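You operate a simulated robot arm through the tools that you are given. There is no shell and no other tool. Be economical: measure what you need, move in short steps, check, and stop when the job is done.

You are at the controls of a simulated robot arm. One attempt, no reset.

JOB
Brush the slide way clean, then oil a patch on its bare end.
Fine: row slide to row 5 to reach it; small brown brush; pale felt pad, wetted in the oil dish; brush and pad back where they stood; slide right out again. Set down upright: small brown brush, pale felt pad. A coat counts when it lies all over at full strength: go over it till it gets no stronger. What is to be rubbed or washed off counts as gone when no trace of it is left.

It is judged by the outcome, as a careful person would: the job done as asked, and still so three seconds after it is handed in. It fails if anything else is knocked over, pushed out of place, dropped, spilled or broken.

ROBOT AND FRAMES
A 6-joint arm with a two-finger parallel gripper, fixed in place. Base frame: the origin is at the foot of the arm, x ahead of it, y to its left, z up; the work surface is at about z = 790. Units: mm, degrees, N and s.
With the tool pointing down near the work surface it reaches from about 240 to 640 mm from the base axis. Its first joint turns from -66.0 to 66.0 degrees. Payload 2.7 kg.
The tool frame sits at the grasp point between the pads (the TCP): z along the fingers, y along the line on which they close. The tips reach 23 mm beyond it. Largest opening 94 mm; finger width 38, thickness 10; the body of the gripper, 54 by 96 mm, starts 39 mm behind the TCP.
Orientation is told as [roll, pitch, yaw] about the base's x, y, z axes, in that order, counted from this pose: with the fingers straight down and closing along the base's y, the tool's x points along the base's -x, its y along +y and its z along -z.

CONTROLS
- The arm moves only by the tool play_rows. Its argument "targets" is a list of rows, each a list of 3 entries, a list of its own where there are three numbers: the turn, a rotation vector about the tool's x, y, z in degrees, then the shift along the tool's x, y, z in mm, then the opening, from 0 (shut) to 1 (fully open). In form: [[[wx, wy, wz], [x, y, z], grip], ...]. A call has 1 to 8 rows; each row shifts and turns the commanded pose from where the row before left it, along the tool's axes as they then stand. Each row takes 0.2 s and may step no farther than 50 mm and 8.6 degrees from the row before; otherwise, or with a gripper value out of range, the whole call is refused. A pose out of reach is approached as far as the arm can. The call stops where the force on the tool passes 80 N (or 10 N more than at its start, if that is more) or the arm is blocked; 0.2 s more then pass. The fingers move at their own pace (about 45 mm/s each) and stop on an object; they squeeze with about 36 N. The grip force told is the motor's: it shows also when the fingers shut on nothing. Time passes only in rows, and 0.2 s behind the last, so rows that do not move let the fingers close. It gives the time, the measured TCP pose, the force on the tool (base axes), the opening and the grip force at its end, in the units of the frame above (readings bear some noise), with the torque about the TCP (base axes, N m) and any sound that the robot's microphone picked up, and new pictures: "views" is both (left out), scene, wrist or none.
- Cameras (640 x 400 px; columns grow to the right, rows downward): "scene" is fixed at [53, -420.4, 1398.6]; the picture's right is [0.92, -0.39, 0.00], its down [-0.24, -0.57, -0.79] and it looks along [0.31, 0.73, -0.61] (base axes); focal length 353 px, centre (320, 200). "wrist" rides on the gripper at [86, 16, -75] in the tool frame; the picture's right is [-0.18, 0.98, 0.00], its down [-0.58, -0.11, -0.81] and it looks along [-0.79, -0.15, 0.59] (tool axes); focal length 243 px, centre (320, 200). There is no depth. A picture from a camera that has moved, and an enlarged one, comes with that camera's place and axes in the base frame and with its lens.
- close_up(camera, box): a new picture of the part [left, top, right, bottom] of that camera's present view, enlarged. The clock stands still meanwhile.
- finish_job(): hands the job in; it is judged then, once.

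Go step by step. Nothing tells you positions but the pictures and the camera data: compare them with the known pose of the tool, close in by small moves and look again before you grip or let go. The budget is 120 turns and 200 pictures, counting those below and the enlarged ones. Unless the task says otherwise, let go and move clear before handing in, and close with one line.

The tools are called after ">>>" as a command line: name --argument value ..., lists and objects as JSON in quotes. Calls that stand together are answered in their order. play_rows: Moves the arm, as the interface text tells. Its arguments: {"type":"object","properties":{"targets":{"type":"array","items":{"type":"array"}},"views":{"type":"string","enum":["both","scene","wrist","none"]}},"required":["targets"]} The other tools are called the same way: close_up (camera, box) takes an enlarged picture of a part of a camera's view; finish_job () hands the job in.

At the start:

```text
clock: 0.0
eef_pos: [438.8, 4.4, 1088.7]
orientation: [0.0, 0.0, 0.0]
wrist_force: [0.7, 0.0, -0.2]
ft_torque: [-0.02, 0.0, 0.0]
width: 93.8
gripper_force: 0.1
```

scene: 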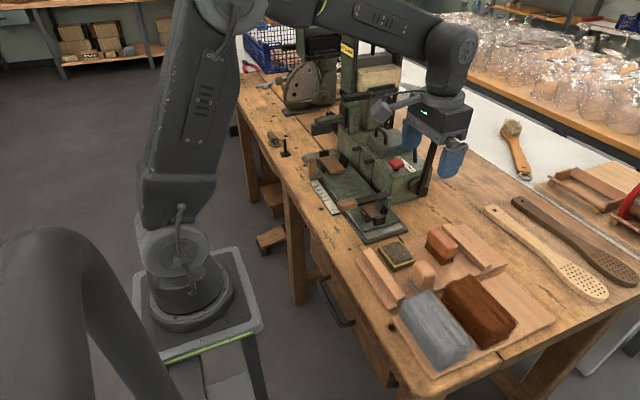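
wrist: 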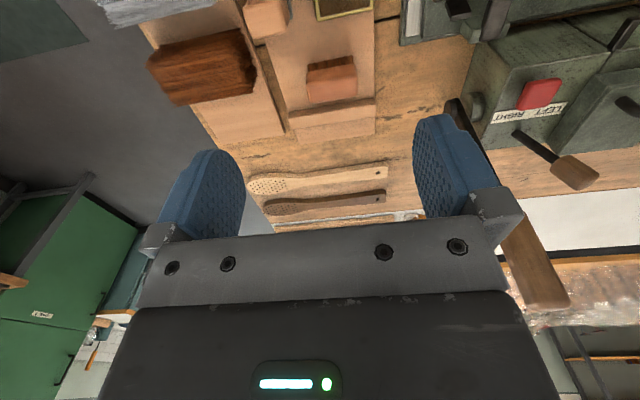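

I see a bench with a machine (slide, levers), a tray with brushes, pads and dishes in front. I take enlarged pictures first to identify things.

>>> close_up --camera "scene" --box '[240, 80, 480, 250]'

>>> close_up --camera "scene" --box '[340, 200, 580, 380]'

>>> close_up --camera "wrist" --box '[380, 0, 640, 160]'

>>> close_up --camera "wrist" --box '[130, 0, 410, 160]'

```text
2.35 times, centred on (360, 165) of scene
camera zoom: at [53.0, -420.4, 1398.6], right [0.92, -0.39, 0.0], down [-0.24, -0.57, -0.79], along [0.31, 0.73, -0.61], focal length 830 px, centre (226, 282)
```

zoom: 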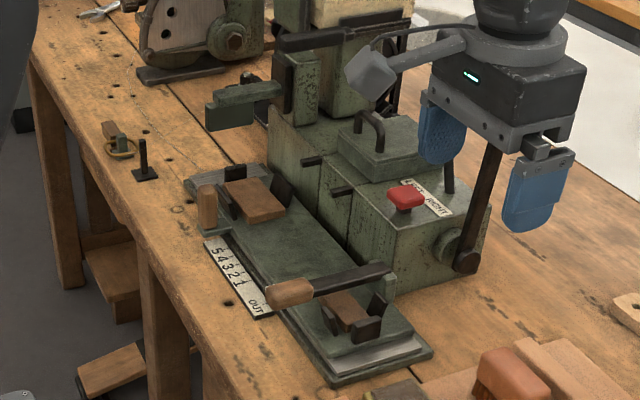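

```text
2.22 times, centred on (460, 290) of scene
camera zoom: at [53.0, -420.4, 1398.6], right [0.92, -0.39, 0.0], down [-0.24, -0.57, -0.79], along [0.31, 0.73, -0.61], focal length 784 px, centre (9, 0)
```

zoom: 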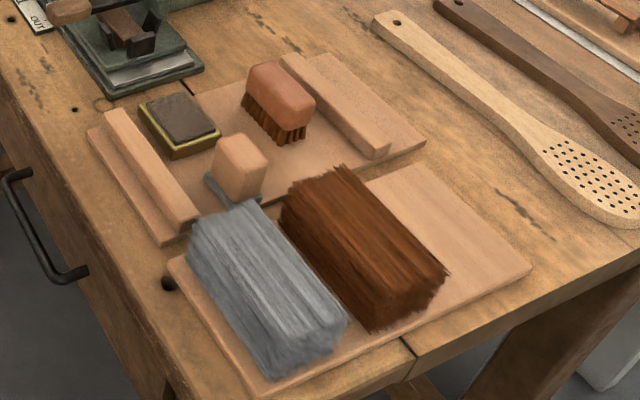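

```text
2.46 times, centred on (510, 80) of wrist
camera zoom: at [353.0, 21.2, 1162.3], right [0.18, 0.98, 0.0], down [0.58, -0.11, 0.81], along [0.79, -0.15, -0.59], focal length 597 px, centre (-148, 495)
```

zoom: 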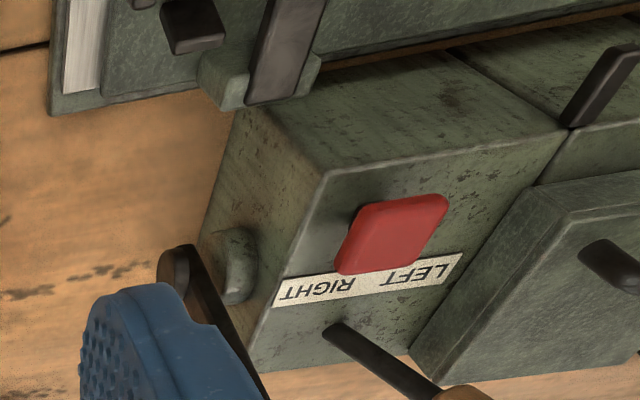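

```text
2.29 times, centred on (270, 80) of wrist
camera zoom: at [353.0, 21.2, 1162.3], right [0.18, 0.98, 0.0], down [0.58, -0.11, 0.81], along [0.79, -0.15, -0.59], focal length 555 px, centre (434, 474)
```

zoom: 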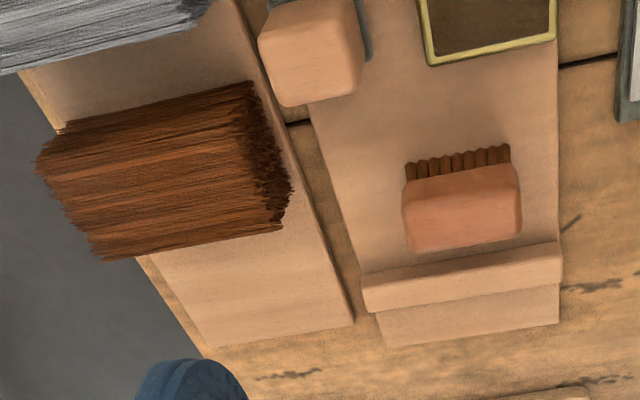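

The slide runs along y with a scale 5‑4‑3‑2‑1‑OUT near x≈367, y≈241–359; brush and pad stand in a rack at about x 450, y −50. I bring the wrist camera round for a better look at the slide.

>>> play_rows --targets '[[[0, 0, 0], [28, 32, 5], 1], [[0, 0, 0], [28, 32, 5], 1], [[0, 0, 0], [28, 32, 5], 1], [[0, 0, 0], [28, 32, 5], 1], [[0, 0, 0], [28, 32, 5], 1], [[0, 0, 0], [28, 32, 5], 1]]'

```text
clock: 1.4
eef_pos: [271.8, 195.6, 1058.9]
orientation: [-0.1, 0.0, -0.1]
wrist_force: [0.8, 0.1, -0.3]
ft_torque: [-0.01, 0.02, -0.02]
width: 94.1
gripper_force: 0.0
camera wrist: at [185.1, 213.0, 1132.3], right [0.18, 0.98, 0.0], down [0.58, -0.11, 0.81], along [0.79, -0.15, -0.59], focal length 243 px, centre (320, 200)
```

scene: 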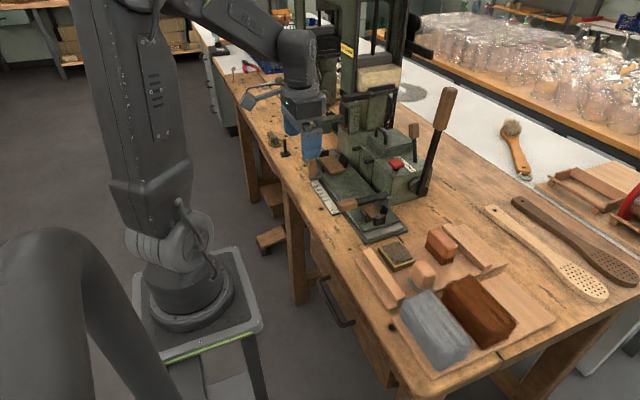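
wrist: 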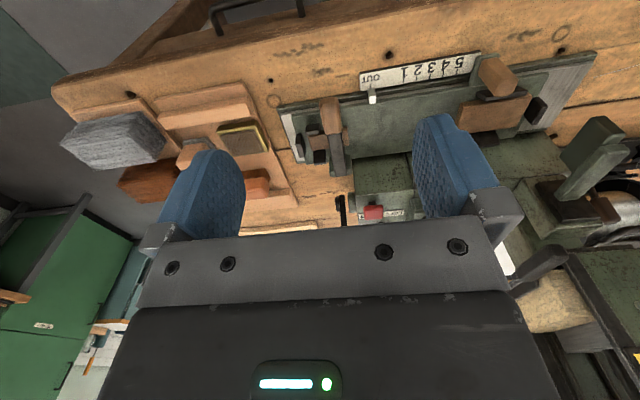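

>>> close_up --camera "wrist" --box '[260, 40, 440, 190]'

>>> close_up --camera "wrist" --box '[420, 30, 620, 180]'

>>> close_up --camera "scene" --box '[290, 120, 450, 250]'

```text
2.67 times, centred on (350, 115) of wrist
camera zoom: at [185.1, 213.0, 1132.3], right [0.18, 0.98, 0.0], down [0.58, -0.11, 0.81], along [0.79, -0.15, -0.59], focal length 647 px, centre (240, 427)
```

zoom: 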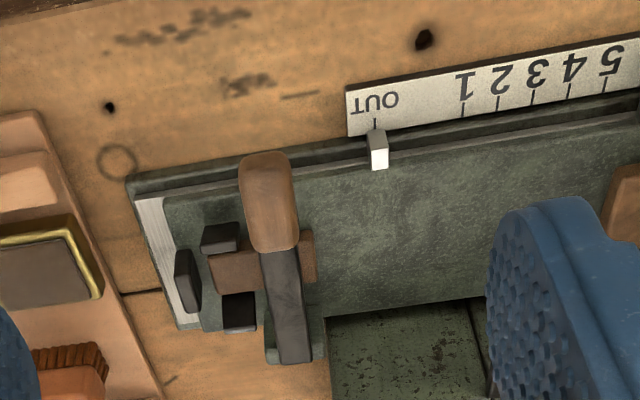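

```text
2.67 times, centred on (520, 105) of wrist
camera zoom: at [185.1, 213.0, 1132.3], right [0.18, 0.98, 0.0], down [0.58, -0.11, 0.81], along [0.79, -0.15, -0.59], focal length 647 px, centre (-213, 453)
```

zoom: 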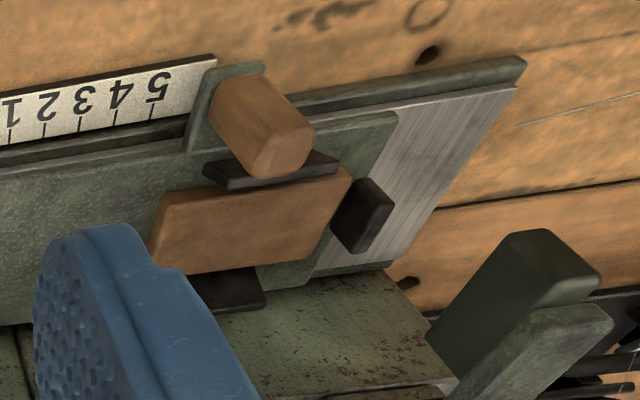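

```text
3.08 times, centred on (370, 185) of scene
camera zoom: at [53.0, -420.4, 1398.6], right [0.92, -0.39, 0.0], down [-0.24, -0.57, -0.79], along [0.31, 0.73, -0.61], focal length 1085 px, centre (166, 246)
```

zoom: 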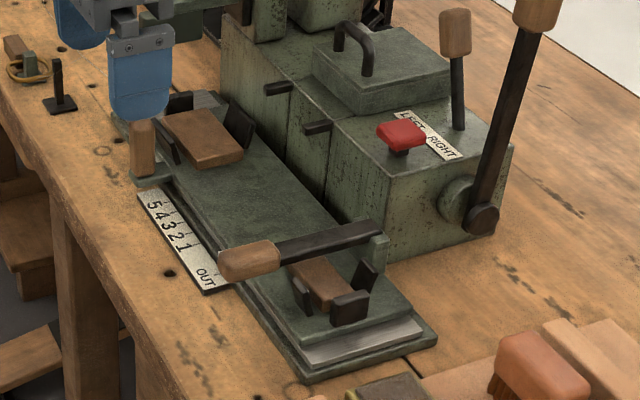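

The slide plate (pointer at OUT) rides on a grey way; its wooden knob stands at about x 367, y 390, z 812–875 and needs roughly +114 mm along y. A green arm-like part may overhang the path; I go look at it.

>>> play_rows --targets '[[[0, 0, 0], [5, 34, 8], 0.6], [[0, 0, 0], [5, 34, 8], 0.6], [[0, 0, 0], [5, 34, 8], 0.6], [[0, 0, 0], [5, 34, 8], 0.6]]'

>>> close_up --camera "wrist" --box '[240, 20, 560, 220]'

>>> close_up --camera "scene" --box '[260, 80, 420, 200]'

```text
clock: 2.4
eef_pos: [251.1, 331.4, 1026.9]
orientation: [0.0, 0.0, 0.0]
wrist_force: [-0.4, 0.0, -0.2]
ft_torque: [-0.02, 0.02, -0.06]
width: 56.5
gripper_force: 0.1
camera wrist: at [165.2, 349.7, 1099.7], right [0.18, 0.98, 0.0], down [0.58, -0.11, 0.81], along [0.79, -0.15, -0.59], focal length 243 px, centre (320, 200)
```

scene: 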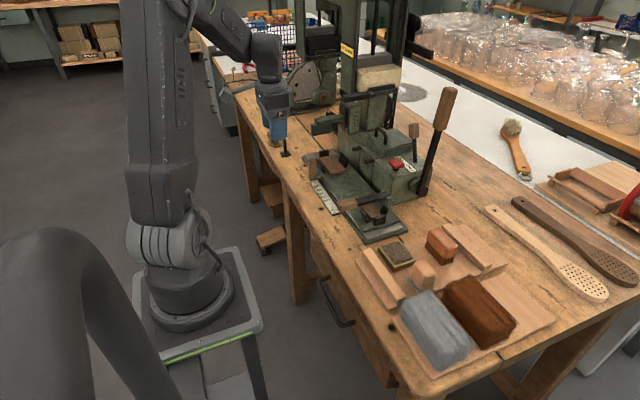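
wrist: 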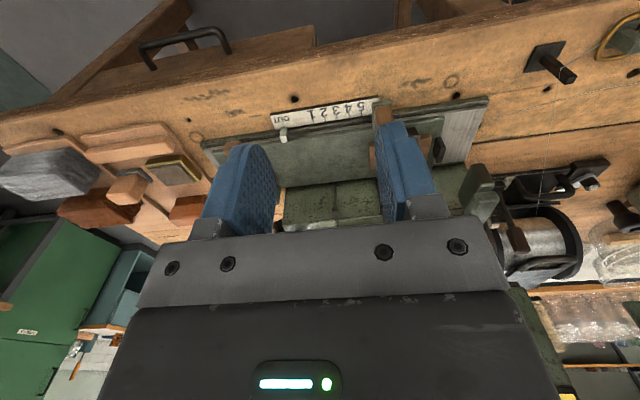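

```text
2.00 times, centred on (400, 120) of wrist
camera zoom: at [165.2, 349.7, 1099.7], right [0.18, 0.98, 0.0], down [0.58, -0.11, 0.81], along [0.79, -0.15, -0.59], focal length 485 px, centre (160, 360)
```

zoom: 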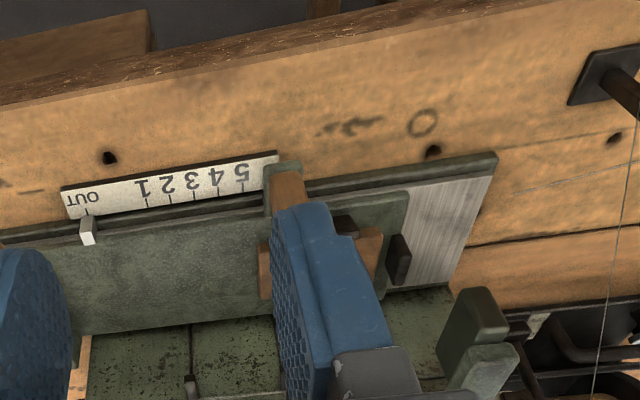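

```text
3.33 times, centred on (340, 140) of scene
camera zoom: at [53.0, -420.4, 1398.6], right [0.92, -0.39, 0.0], down [-0.24, -0.57, -0.79], along [0.31, 0.73, -0.61], focal length 1176 px, centre (253, 400)
```

zoom: 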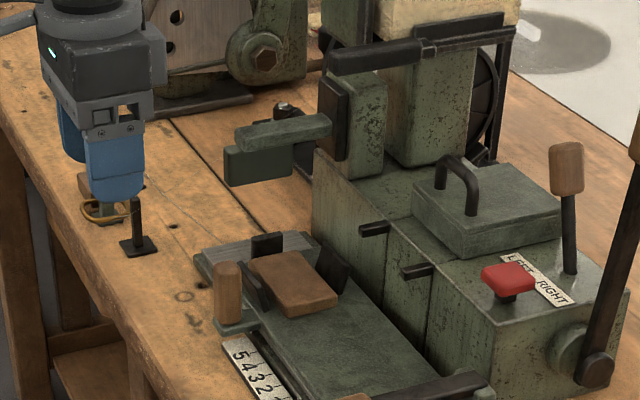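

The green arm's tip seems at about x ≥ 405, y ≈ 490, z ≈ 890–935, so I will grip the knob slightly on its −x side. Moving above the knob.

>>> play_rows --targets '[[[0, 0, 0], [-36, 20, 22], 1], [[0, 0, 0], [-36, 20, 22], 1], [[0, 0, 0], [-35, 20, 23], 1]]'

>>> close_up --camera "scene" --box '[260, 80, 420, 200]'

```text
clock: 3.2
eef_pos: [358.8, 391.2, 957.0]
orientation: [0.0, 0.0, 0.0]
wrist_force: [0.3, 1.0, 1.1]
ft_torque: [0.06, -0.06, -0.01]
width: 94.1
gripper_force: 0.0
camera wrist: at [272.8, 409.5, 1030.5], right [0.18, 0.98, 0.0], down [0.58, -0.11, 0.81], along [0.79, -0.15, -0.59], focal length 243 px, centre (320, 200)
```

scene: 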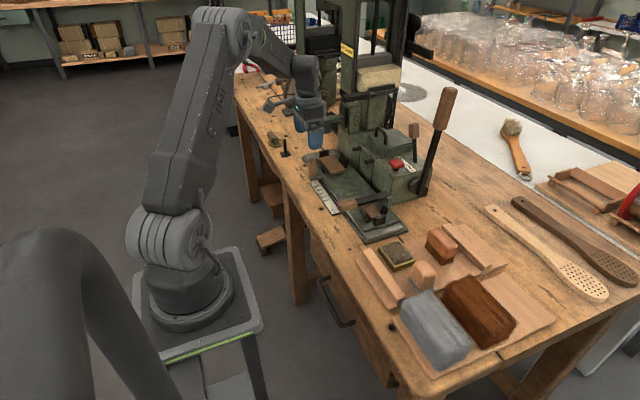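
wrist: 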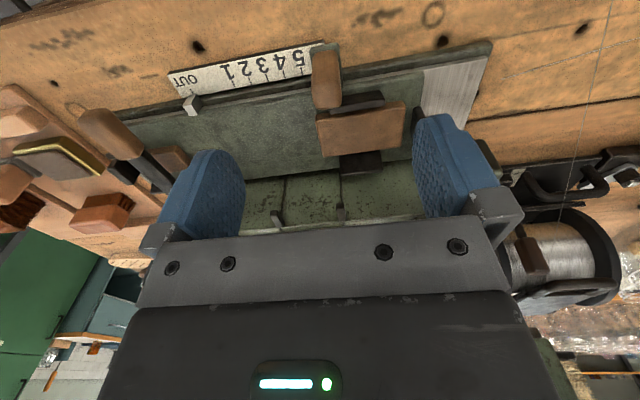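

```text
3.33 times, centred on (340, 140) of scene
camera zoom: at [53.0, -420.5, 1398.6], right [0.92, -0.39, 0.0], down [-0.24, -0.57, -0.79], along [0.31, 0.73, -0.61], focal length 1176 px, centre (253, 400)
```

zoom: 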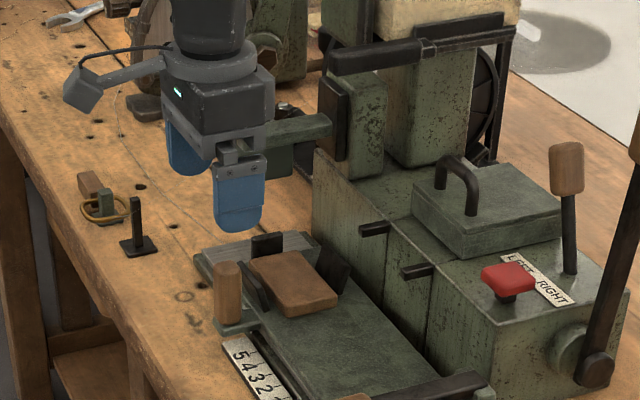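

Knob centre comes out near x 370, y 395, z 813–875. I descend around it.

>>> play_rows --targets '[[[0, 0, 0], [-3, 4, 35], 1], [[0, 0, 0], [0, 0, 35], 1], [[0, 0, 0], [0, 0, 34], 1]]'

>>> close_up --camera "scene" --box '[260, 80, 420, 200]'

```text
clock: 4.0
eef_pos: [361.4, 397.8, 854.1]
orientation: [0.1, 0.0, -0.1]
wrist_force: [0.1, -0.1, 0.1]
ft_torque: [0.0, -0.02, -0.05]
width: 94.0
gripper_force: 0.1
camera wrist: at [275.3, 414.9, 927.7], right [0.18, 0.98, 0.0], down [0.58, -0.11, 0.81], along [0.79, -0.15, -0.59], focal length 243 px, centre (320, 200)
```

scene: 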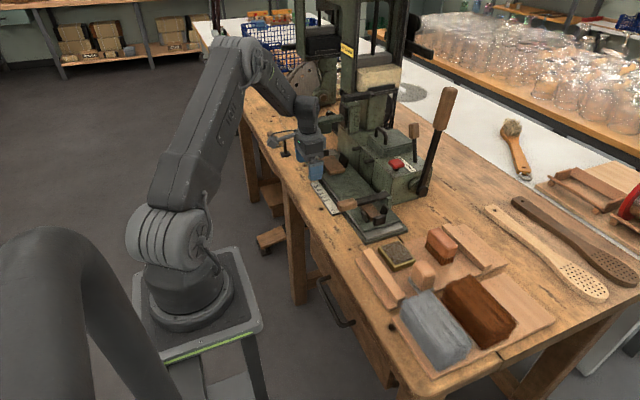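
wrist: 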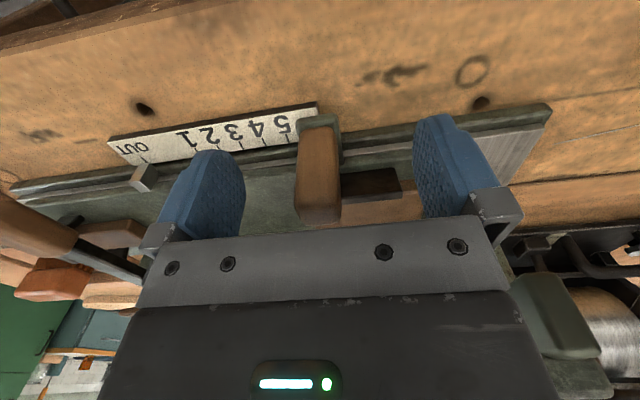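

```text
3.33 times, centred on (340, 140) of scene
camera zoom: at [53.0, -420.4, 1398.6], right [0.92, -0.39, 0.0], down [-0.24, -0.57, -0.79], along [0.31, 0.73, -0.61], focal length 1176 px, centre (253, 400)
```

zoom: 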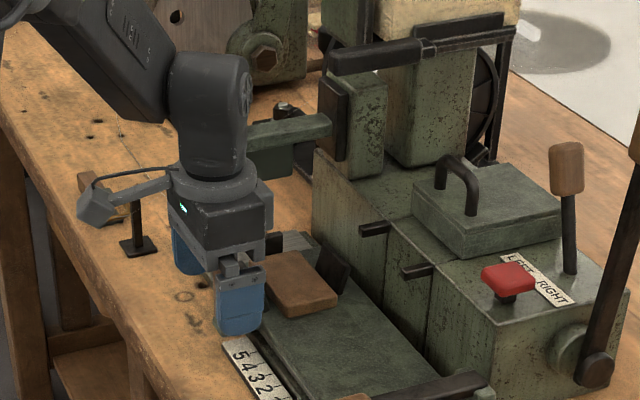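

Knob is centred between the fingers. To gain clearance from the green arm I lean the gripper body back (−x) 17°, then close on the knob.

>>> play_rows --targets '[[[0, -8.5, 0], [1, 0, 0], 1], [[0, -8.5, 0], [1, 0, 0], 1], [[0, 0, 0], [0, 0, 0], 0.1], [[0, 0, 0], [0, 0, 0], 0.1], [[0, 0, 0], [0, 0, 0], 0.1], [[0, 0, 0], [0, 0, 0], 0.1], [[0, 0, 0], [0, 0, 0], 0.1]]'

>>> close_up --camera "scene" --box '[260, 80, 420, 200]'

```text
clock: 5.6
eef_pos: [359.4, 396.4, 855.0]
orientation: [0.0, -17.0, 0.0]
wrist_force: [-1.1, -6.8, 3.7]
ft_torque: [0.08, 0.4, 0.11]
width: 22.1
gripper_force: 40.3
camera wrist: at [255.6, 414.0, 900.3], right [0.18, 0.98, 0.05], down [0.32, -0.11, 0.94], along [0.93, -0.15, -0.33], focal length 243 px, centre (320, 200)
```

scene: 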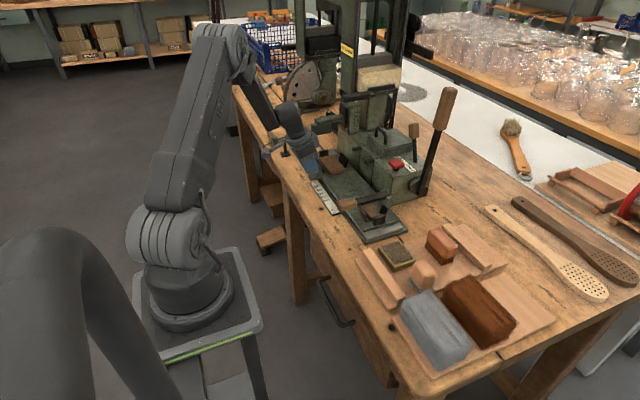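
wrist: 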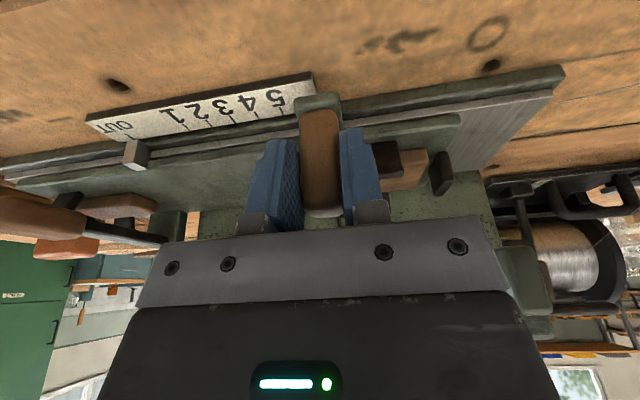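

```text
3.33 times, centred on (340, 140) of scene
camera zoom: at [53.0, -420.6, 1398.6], right [0.92, -0.39, 0.0], down [-0.24, -0.57, -0.79], along [0.31, 0.73, -0.61], focal length 1176 px, centre (253, 400)
```

zoom: 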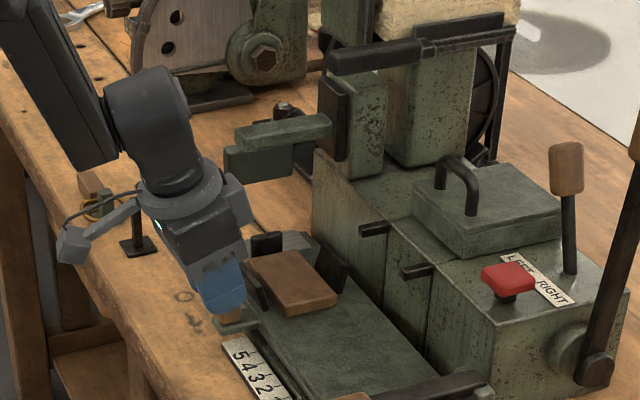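

Knob is gripped with good clearance. I try the slide with a small move along +y.

>>> play_rows --targets '[[[0, 0, 0], [0, 5, 0], 0.1], [[0, 0, 0], [0, 8, 0], 0.1], [[0, 0, 0], [0, 10, 0], 0.1]]'

```text
clock: 6.4
eef_pos: [359.3, 419.3, 855.8]
orientation: [-0.1, -16.9, -0.1]
wrist_force: [9.1, 0.3, -3.6]
ft_torque: [-0.49, 0.71, -0.22]
width: 21.7
gripper_force: 44.5
camera wrist: at [255.6, 436.5, 900.2], right [0.18, 0.98, 0.05], down [0.32, -0.11, 0.94], along [0.93, -0.15, -0.33], focal length 243 px, centre (320, 200)
```

scene: 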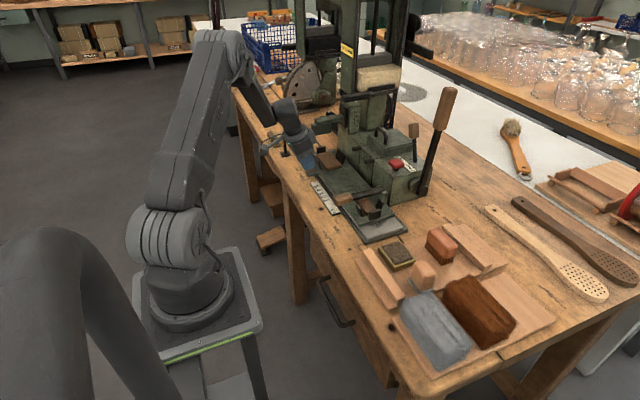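
wrist: 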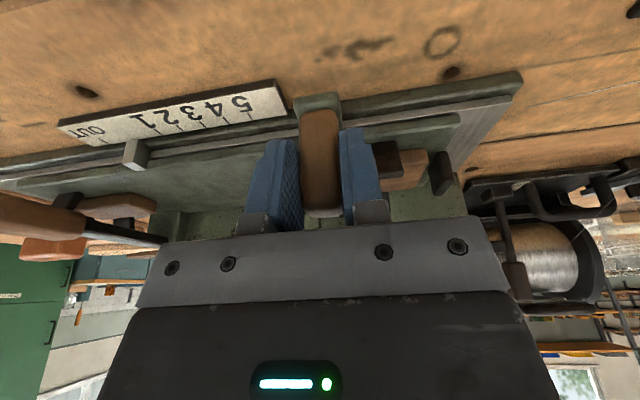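

It slides freely, pointer moving with it. Continuing toward row 5.

>>> play_rows --targets '[[[0, 0, 0], [0, 14, 0], 0.1], [[0, 0, 0], [0, 14, 0], 0.1], [[0, 0, 0], [0, 14, 0], 0.1], [[0, 0, 0], [0, 14, 0], 0.1], [[0, 0, 0], [0, 14, 0], 0.1]]'

>>> close_up --camera "wrist" --box '[0, 40, 320, 240]'

>>> close_up --camera "scene" --box '[260, 80, 420, 200]'

```text
clock: 7.6
eef_pos: [360.2, 488.4, 855.3]
orientation: [0.0, -17.0, 0.0]
wrist_force: [19.2, -0.6, -14.0]
ft_torque: [0.24, 0.23, 0.28]
width: 22.1
gripper_force: 44.3
camera wrist: at [255.6, 506.4, 900.3], right [0.18, 0.98, 0.05], down [0.32, -0.11, 0.94], along [0.93, -0.15, -0.33], focal length 243 px, centre (320, 200)
```

scene: 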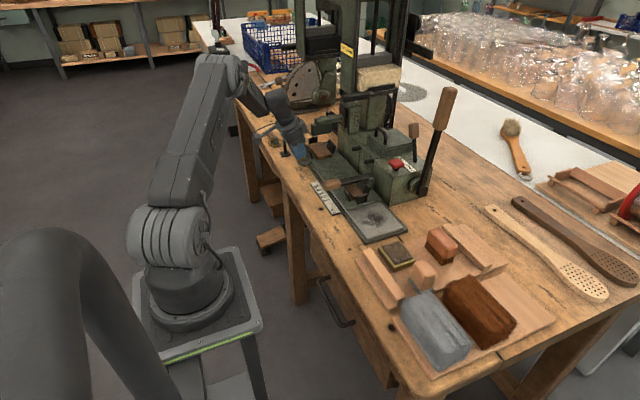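
wrist: 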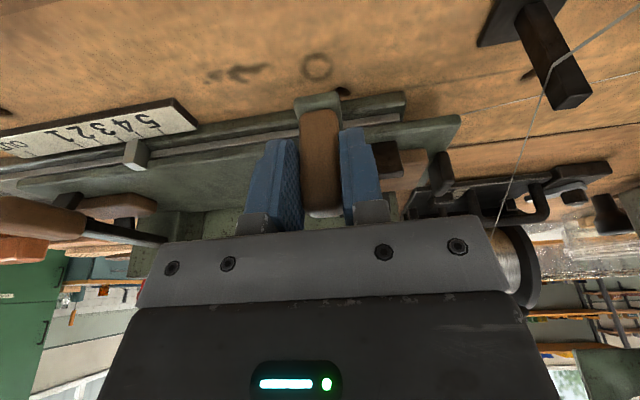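

```text
2.00 times, centred on (160, 140) of wrist
camera zoom: at [255.6, 506.4, 900.3], right [0.18, 0.98, 0.05], down [0.32, -0.11, 0.94], along [0.93, -0.15, -0.33], focal length 485 px, centre (640, 320)
```

zoom: 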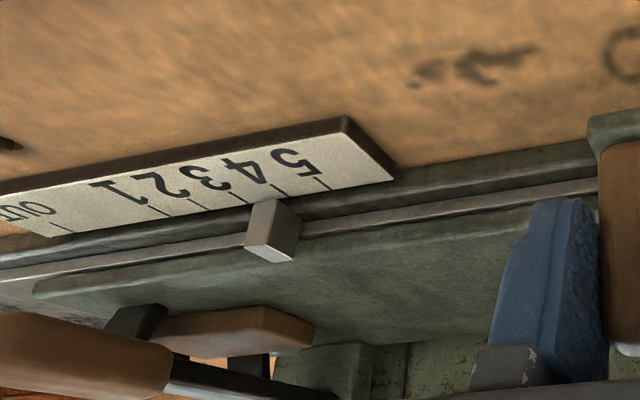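

```text
3.33 times, centred on (340, 140) of scene
camera zoom: at [53.7, -420.2, 1398.7], right [0.92, -0.39, 0.0], down [-0.24, -0.57, -0.79], along [0.31, 0.73, -0.61], focal length 1176 px, centre (253, 400)
```

zoom: 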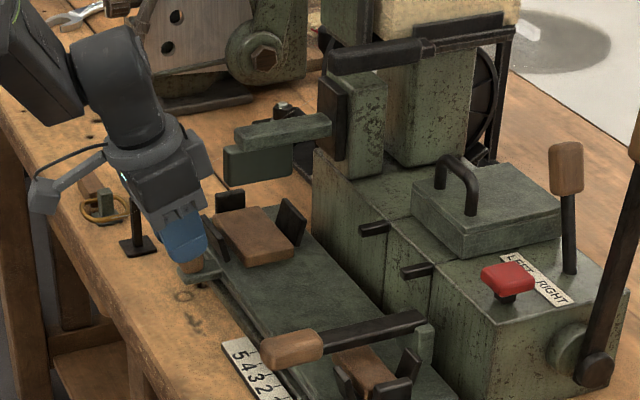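

Pointer is around 3.5–4; about 20 mm more to go. The dark soiling at the near end is becoming visible.

>>> play_rows --targets '[[[0, 0, 0], [0, 10, 0], 0.1], [[0, 0, 0], [0, 10, 0], 0.1], [[0, 0, 0], [0, 0, 0], 0.1]]'

>>> close_up --camera "wrist" --box '[0, 80, 240, 220]'

>>> close_up --camera "scene" --box '[300, 160, 420, 250]'

```text
clock: 8.4
eef_pos: [359.7, 509.2, 855.2]
orientation: [-0.1, -17.0, -0.2]
wrist_force: [23.2, -1.4, -18.9]
ft_torque: [0.64, 0.18, 0.46]
width: 21.9
gripper_force: 45.0
camera wrist: at [255.5, 526.1, 900.3], right [0.18, 0.98, 0.05], down [0.32, -0.11, 0.94], along [0.93, -0.15, -0.33], focal length 243 px, centre (320, 200)
```

scene: 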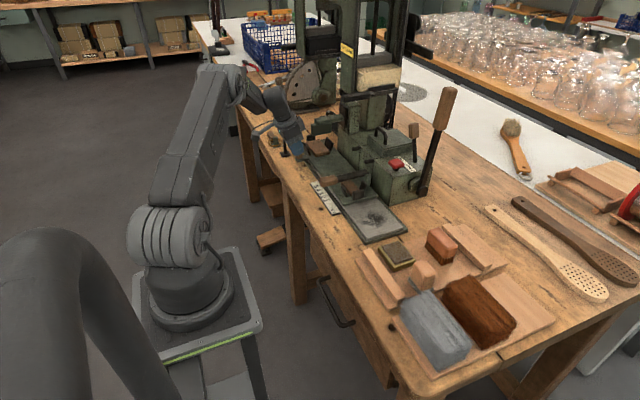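
wrist: 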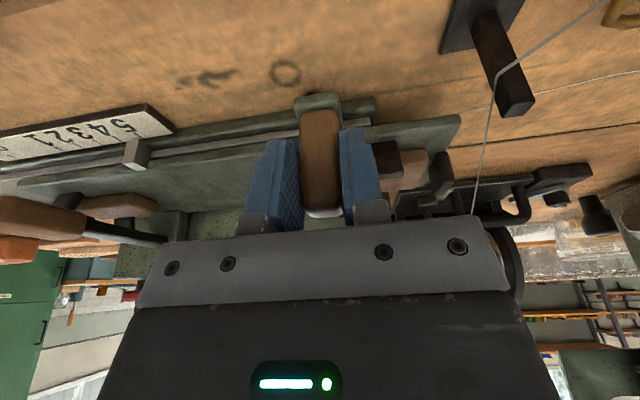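

```text
2.67 times, centred on (120, 150) of wrist
camera zoom: at [255.5, 526.1, 900.3], right [0.18, 0.98, 0.05], down [0.32, -0.11, 0.94], along [0.93, -0.15, -0.33], focal length 647 px, centre (853, 333)
```

zoom: 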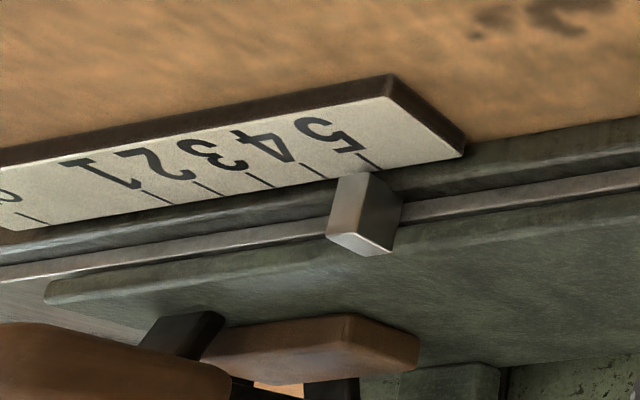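

```text
4.44 times, centred on (360, 205) of scene
camera zoom: at [53.8, -420.2, 1398.7], right [0.92, -0.39, 0.0], down [-0.24, -0.57, -0.79], along [0.31, 0.73, -0.61], focal length 1568 px, centre (142, 178)
```

zoom: 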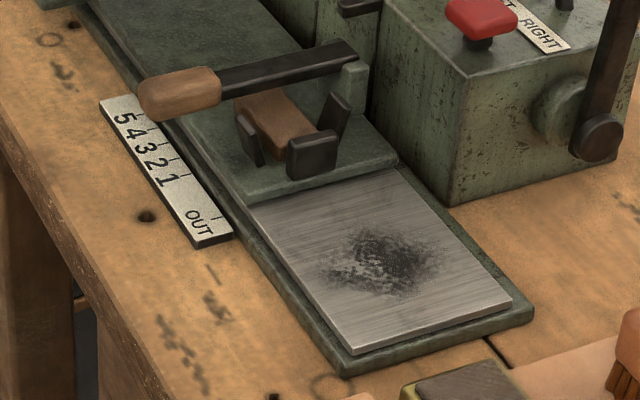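

Pointer is a little short of tick 5, perhaps 8 mm. I nudge further and check.

>>> play_rows --targets '[[[0, 0, 0], [0, 6, 0], 0.1], [[0, 0, 0], [0, 0, 0], 0.1]]' --views "none"

>>> close_up --camera "wrist" --box '[0, 80, 240, 220]'

```text
clock: 9.0
eef_pos: [359.6, 514.5, 855.4]
orientation: [-0.1, -17.0, -0.1]
wrist_force: [24.8, -0.2, -21.0]
ft_torque: [0.56, 0.1, 0.66]
width: 21.7
gripper_force: 44.8
```

```text
2.67 times, centred on (120, 150) of wrist
camera zoom: at [255.5, 531.7, 900.3], right [0.18, 0.98, 0.05], down [0.32, -0.11, 0.94], along [0.93, -0.15, -0.33], focal length 647 px, centre (853, 333)
```

zoom: 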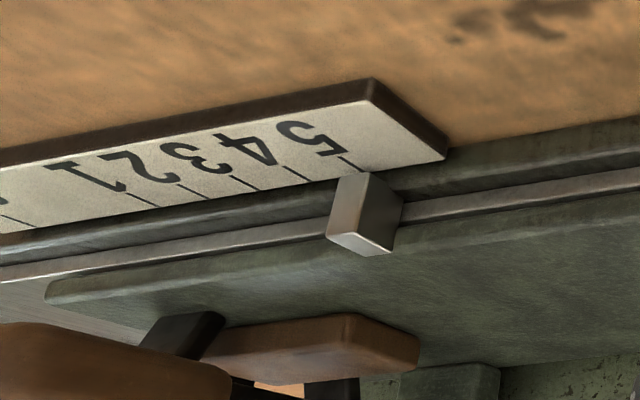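

>>> play_rows --targets '[[[0, 0, 0], [0, 3, 0], 0.1], [[0, 0, 0], [0, 0, 0], 0.1], [[0, 0, 0], [0, 0, 0], 0.6], [[0, 0, 0], [0, 0, 0], 0.6], [[0, 0, 0], [0, 0, 0], 0.6]]'

>>> close_up --camera "scene" --box '[260, 80, 420, 200]'

```text
clock: 10.2
eef_pos: [360.0, 516.9, 857.1]
orientation: [0.1, -17.0, 0.0]
wrist_force: [0.0, -0.5, 0.3]
ft_torque: [0.01, -0.01, -0.01]
width: 56.5
gripper_force: 0.1
camera wrist: at [254.1, 535.5, 901.0], right [0.18, 0.98, 0.06], down [0.32, -0.11, 0.94], along [0.93, -0.15, -0.33], focal length 243 px, centre (320, 200)
```

scene: 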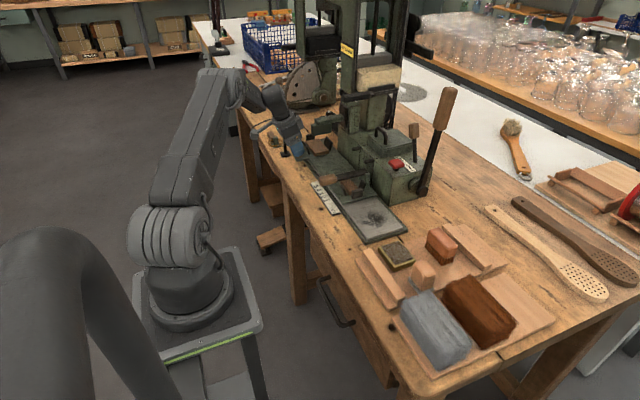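
wrist: 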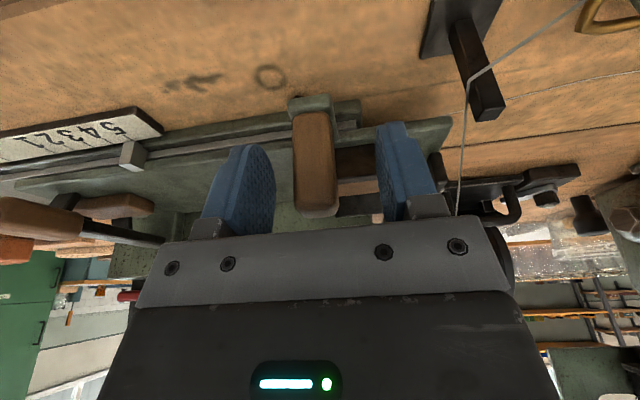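

```text
3.33 times, centred on (340, 140) of scene
camera zoom: at [53.0, -420.4, 1398.6], right [0.92, -0.39, 0.0], down [-0.24, -0.57, -0.79], along [0.31, 0.73, -0.61], focal length 1176 px, centre (253, 400)
```

zoom: 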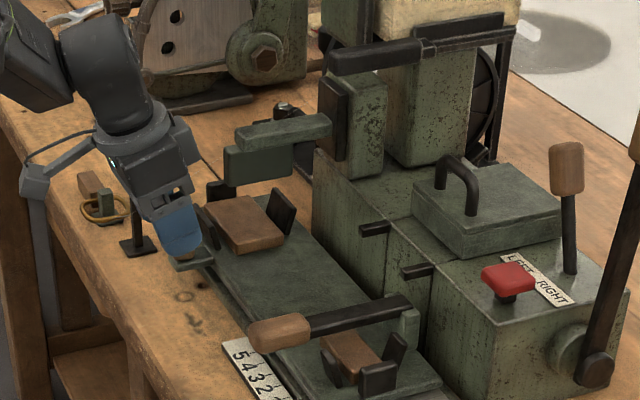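

Released. I back off along the tool axis, then view the pointer squarely.

>>> play_rows --targets '[[[0, 0, 0], [0, 0, -35], 0.6], [[0, 0, 0], [0, 0, -35], 0.6], [[0, 8.5, 0], [10, -40, -20], 0.6], [[0, 8.5, 0], [15, -45, -10], 0.6], [[0, 0, 0], [15, -45, -10], 0.6], [[0, 0, 0], [15, -45, 0], 0.6]]'

>>> close_up --camera "wrist" --box '[200, 60, 360, 180]'

```text
clock: 11.6
eef_pos: [292.8, 336.3, 956.8]
orientation: [0.1, 0.0, 0.0]
wrist_force: [0.5, 0.0, -0.4]
ft_torque: [0.01, 0.0, 0.02]
width: 56.4
gripper_force: 0.1
out of reach, approached as far as the arm can: row 1, 2
camera wrist: at [206.6, 352.8, 1031.6], right [0.18, 0.98, 0.0], down [0.58, -0.11, 0.81], along [0.79, -0.15, -0.59], focal length 243 px, centre (320, 200)
```

scene: 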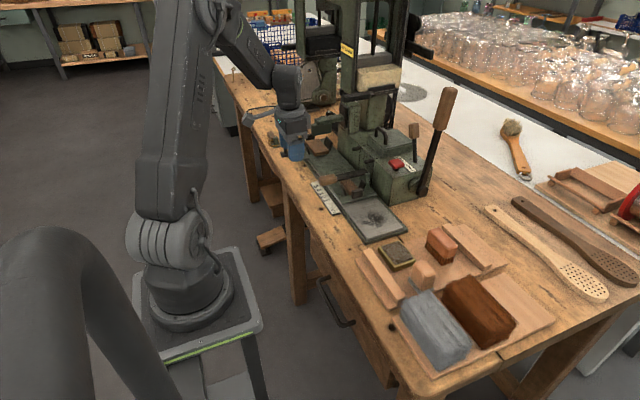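
wrist: 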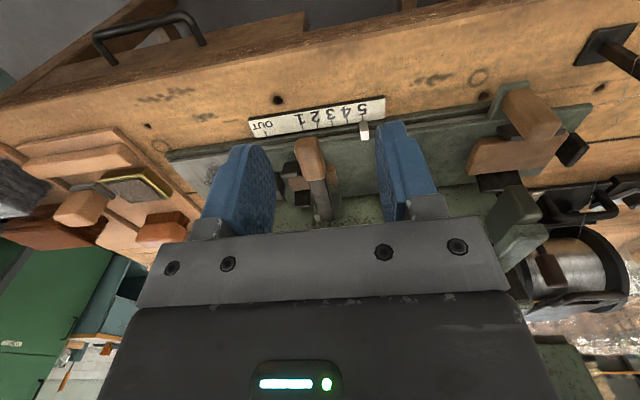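

```text
3.33 times, centred on (280, 120) of wrist
camera zoom: at [206.6, 352.8, 1031.6], right [0.18, 0.98, 0.0], down [0.58, -0.11, 0.81], along [0.79, -0.15, -0.59], focal length 809 px, centre (453, 467)
```

zoom: 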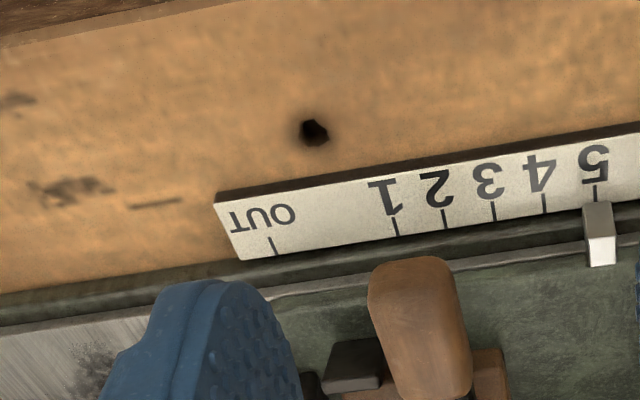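

The pointer is square on 5. The bare way spans about x 400–499, y 100–243, with dark soiling around (451,158). Next I go to the small brown brush near (530, 2).

>>> play_rows --targets '[[[0, 0, 0], [0, -42, -5], 1], [[0, 0, 0], [0, -42, -5], 1], [[0, 0, 0], [-5, -42, -5], 1], [[0, 0, 0], [-10, -42, -5], 1], [[0, 0, 0], [-20, -42, 0], 1], [[0, 0, 0], [-25, -42, 0], 1], [[0, 0, 0], [-25, -42, 0], 1], [[0, 0, 0], [-25, -40, 0], 1]]'

>>> close_up --camera "scene" --box '[330, 170, 480, 290]'

>>> close_up --camera "wrist" --box '[220, 20, 420, 180]'

```text
clock: 13.4
eef_pos: [403.2, 1.1, 976.2]
orientation: [-0.1, 0.0, 0.1]
wrist_force: [-0.2, -0.5, 0.4]
ft_torque: [0.01, 0.01, 0.0]
width: 93.8
gripper_force: 0.1
camera wrist: at [316.9, 19.4, 1049.5], right [0.18, 0.98, 0.0], down [0.58, -0.11, 0.81], along [0.79, -0.15, -0.59], focal length 243 px, centre (320, 200)
```

scene: 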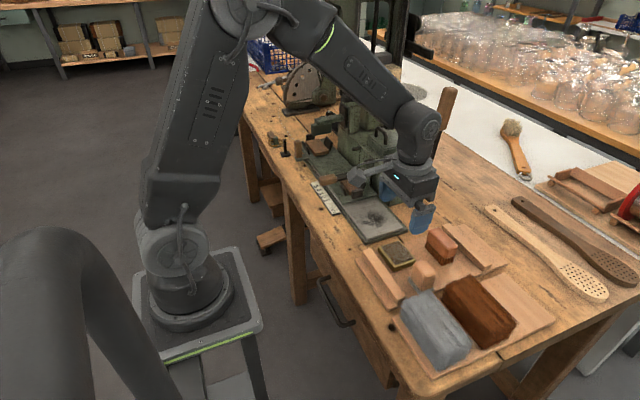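
wrist: 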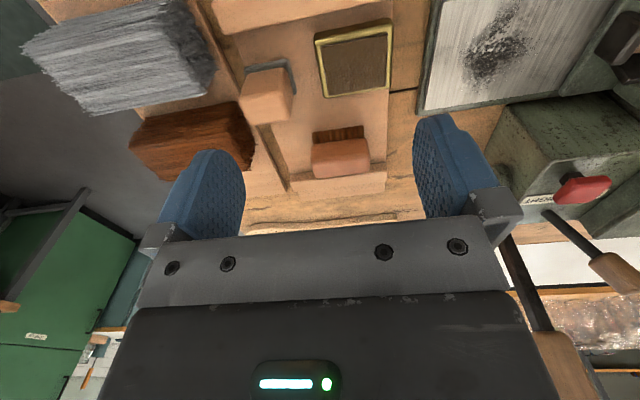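

```text
3.33 times, centred on (405, 230) of scene
camera zoom: at [53.0, -420.4, 1398.6], right [0.92, -0.39, 0.0], down [-0.24, -0.57, -0.79], along [0.31, 0.73, -0.61], focal length 1176 px, centre (37, 100)
```

zoom: 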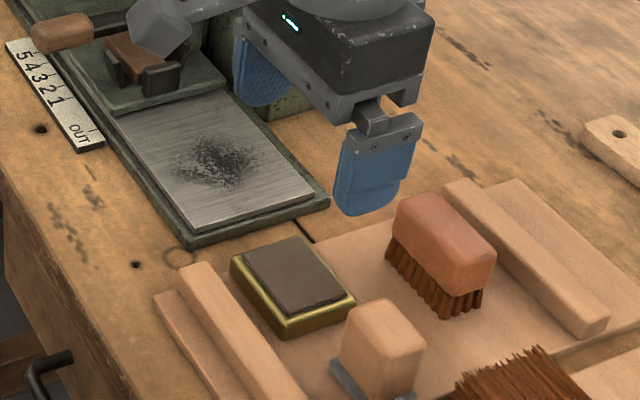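

```text
2.50 times, centred on (320, 100) of wrist
camera zoom: at [316.9, 19.4, 1049.5], right [0.18, 0.98, 0.0], down [0.58, -0.11, 0.81], along [0.79, -0.15, -0.59], focal length 606 px, centre (320, 450)
```

zoom: 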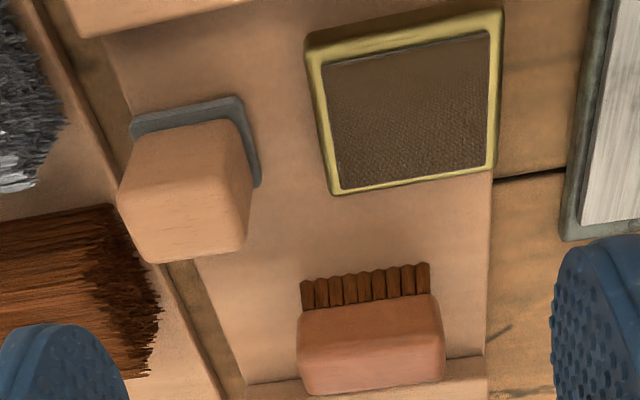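

The brush stands with its long side nearly along y (yaw ≈ +5°), top near z 840. I move above it with the gripper yawed to match.

>>> play_rows --targets '[[[0, 0, 0], [-29, 1, 18], 1], [[0, 0, 0], [-29, 1, 18], 1], [[0, 0, 0], [-29, 1, 18], 1], [[0, 0, -5], [-28, 1, 18], 1]]'

>>> close_up --camera "wrist" --box '[180, 20, 460, 220]'

>>> close_up --camera "scene" --box '[370, 180, 520, 290]'

```text
clock: 14.4
eef_pos: [519.4, 4.9, 901.5]
orientation: [-0.1, 0.1, 5.0]
wrist_force: [0.1, -0.2, 0.6]
ft_torque: [0.03, -0.02, -0.03]
width: 94.0
gripper_force: 0.0
camera wrist: at [431.5, 14.8, 974.6], right [0.1, 1.0, 0.0], down [0.59, -0.06, 0.81], along [0.8, -0.08, -0.59], focal length 243 px, centre (320, 200)
```

scene: 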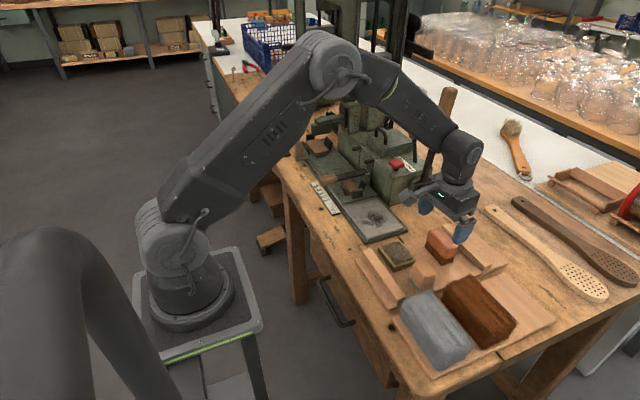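
wrist: 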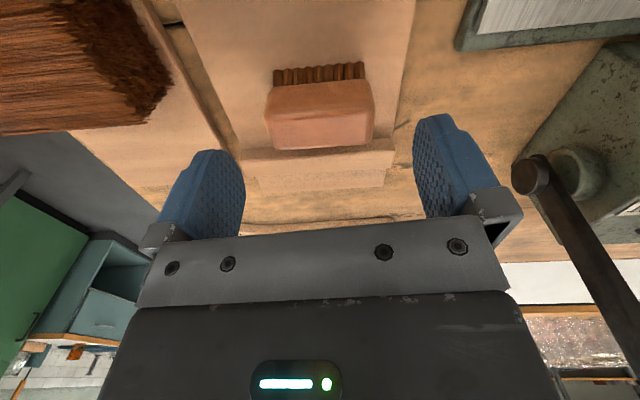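

```text
2.00 times, centred on (320, 120) of wrist
camera zoom: at [431.5, 14.8, 974.6], right [0.1, 1.0, 0.0], down [0.59, -0.06, 0.81], along [0.8, -0.08, -0.59], focal length 485 px, centre (320, 360)
```

zoom: 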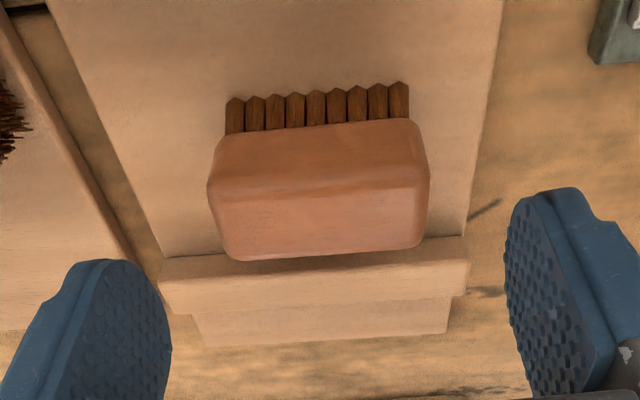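

```text
3.64 times, centred on (445, 235) of scene
camera zoom: at [53.0, -420.4, 1398.6], right [0.92, -0.39, 0.0], down [-0.24, -0.57, -0.79], along [0.31, 0.73, -0.61], focal length 1283 px, centre (-134, 73)
```

zoom: 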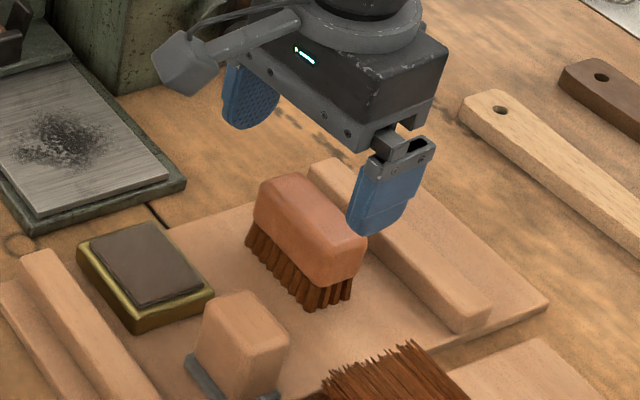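

The brush is actually square to the base (yaw ≈ 0), centre about (535, 6), top z ≈ 840. I undo the yaw and descend around its ends.

>>> play_rows --targets '[[[0, 0, 5], [0, 0, 0], 1], [[0, 0, 0], [-16, 1, 20], 1], [[0, 0, 0], [0, 0, 30], 1], [[0, 0, 0], [0, 0, 19], 1], [[0, 0, 0], [0, 0, 0], 1]]'

>>> close_up --camera "scene" --box '[370, 180, 520, 290]'

```text
clock: 15.6
eef_pos: [533.5, 6.4, 834.6]
orientation: [0.0, 0.0, 0.0]
wrist_force: [0.8, 0.2, -0.2]
ft_torque: [0.01, 0.01, -0.03]
width: 94.0
gripper_force: 0.1
camera wrist: at [447.3, 24.1, 907.4], right [0.18, 0.98, 0.0], down [0.58, -0.11, 0.81], along [0.79, -0.15, -0.59], focal length 243 px, centre (320, 200)
```

scene: 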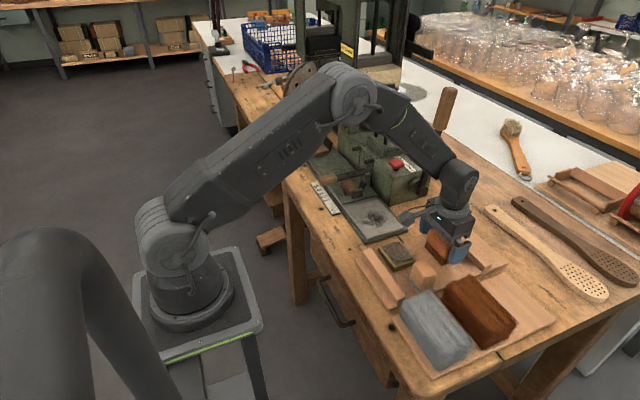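
wrist: 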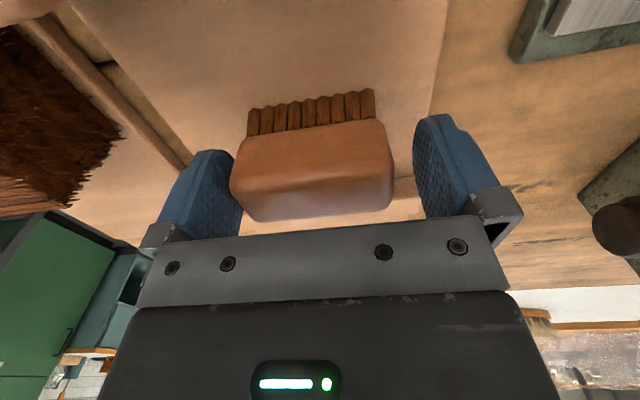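

```text
3.64 times, centred on (445, 235) of scene
camera zoom: at [53.0, -420.4, 1398.6], right [0.92, -0.39, 0.0], down [-0.24, -0.57, -0.79], along [0.31, 0.73, -0.61], focal length 1283 px, centre (-134, 73)
```

zoom: 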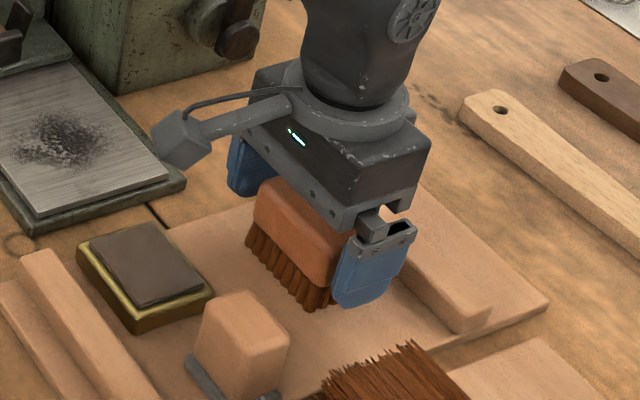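

>>> play_rows --targets '[[[0, 0, 0], [0, 0, 0], 0.5], [[0, 0, 0], [0, 0, 0], 0.5], [[0, 0, 0], [0, 0, 0], 0.5], [[0, 0, 0], [0, 0, 0], 0.5]]'

>>> close_up --camera "scene" --box '[370, 180, 520, 290]'

```text
clock: 16.6
eef_pos: [534.3, 7.6, 834.1]
orientation: [-0.1, 0.0, -0.1]
wrist_force: [-0.3, 0.3, 1.2]
ft_torque: [0.02, 0.0, 0.0]
width: 71.3
gripper_force: 35.8
camera wrist: at [447.2, 24.0, 907.7], right [0.18, 0.98, 0.0], down [0.58, -0.11, 0.81], along [0.79, -0.15, -0.59], focal length 243 px, centre (320, 200)
```

scene: 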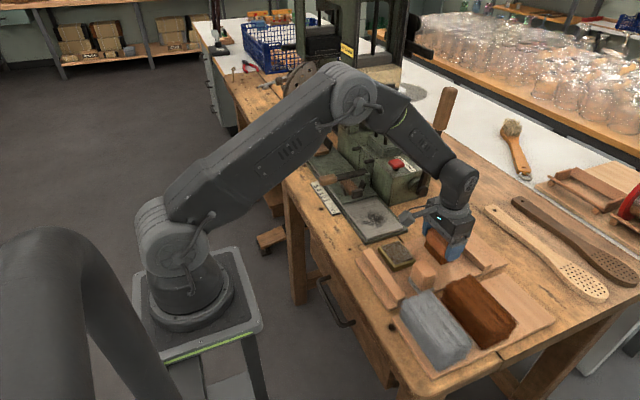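
wrist: 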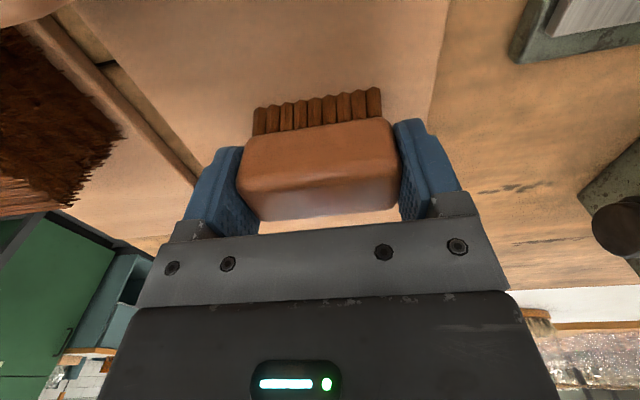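

```text
3.64 times, centred on (445, 235) of scene
camera zoom: at [53.1, -420.4, 1398.6], right [0.92, -0.39, 0.0], down [-0.24, -0.57, -0.79], along [0.31, 0.73, -0.61], focal length 1283 px, centre (-134, 73)
```

zoom: 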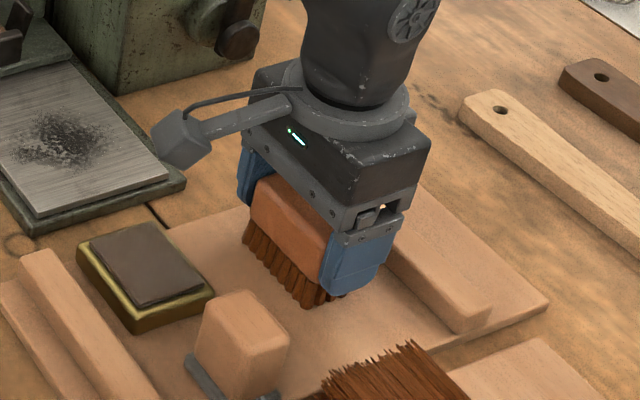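

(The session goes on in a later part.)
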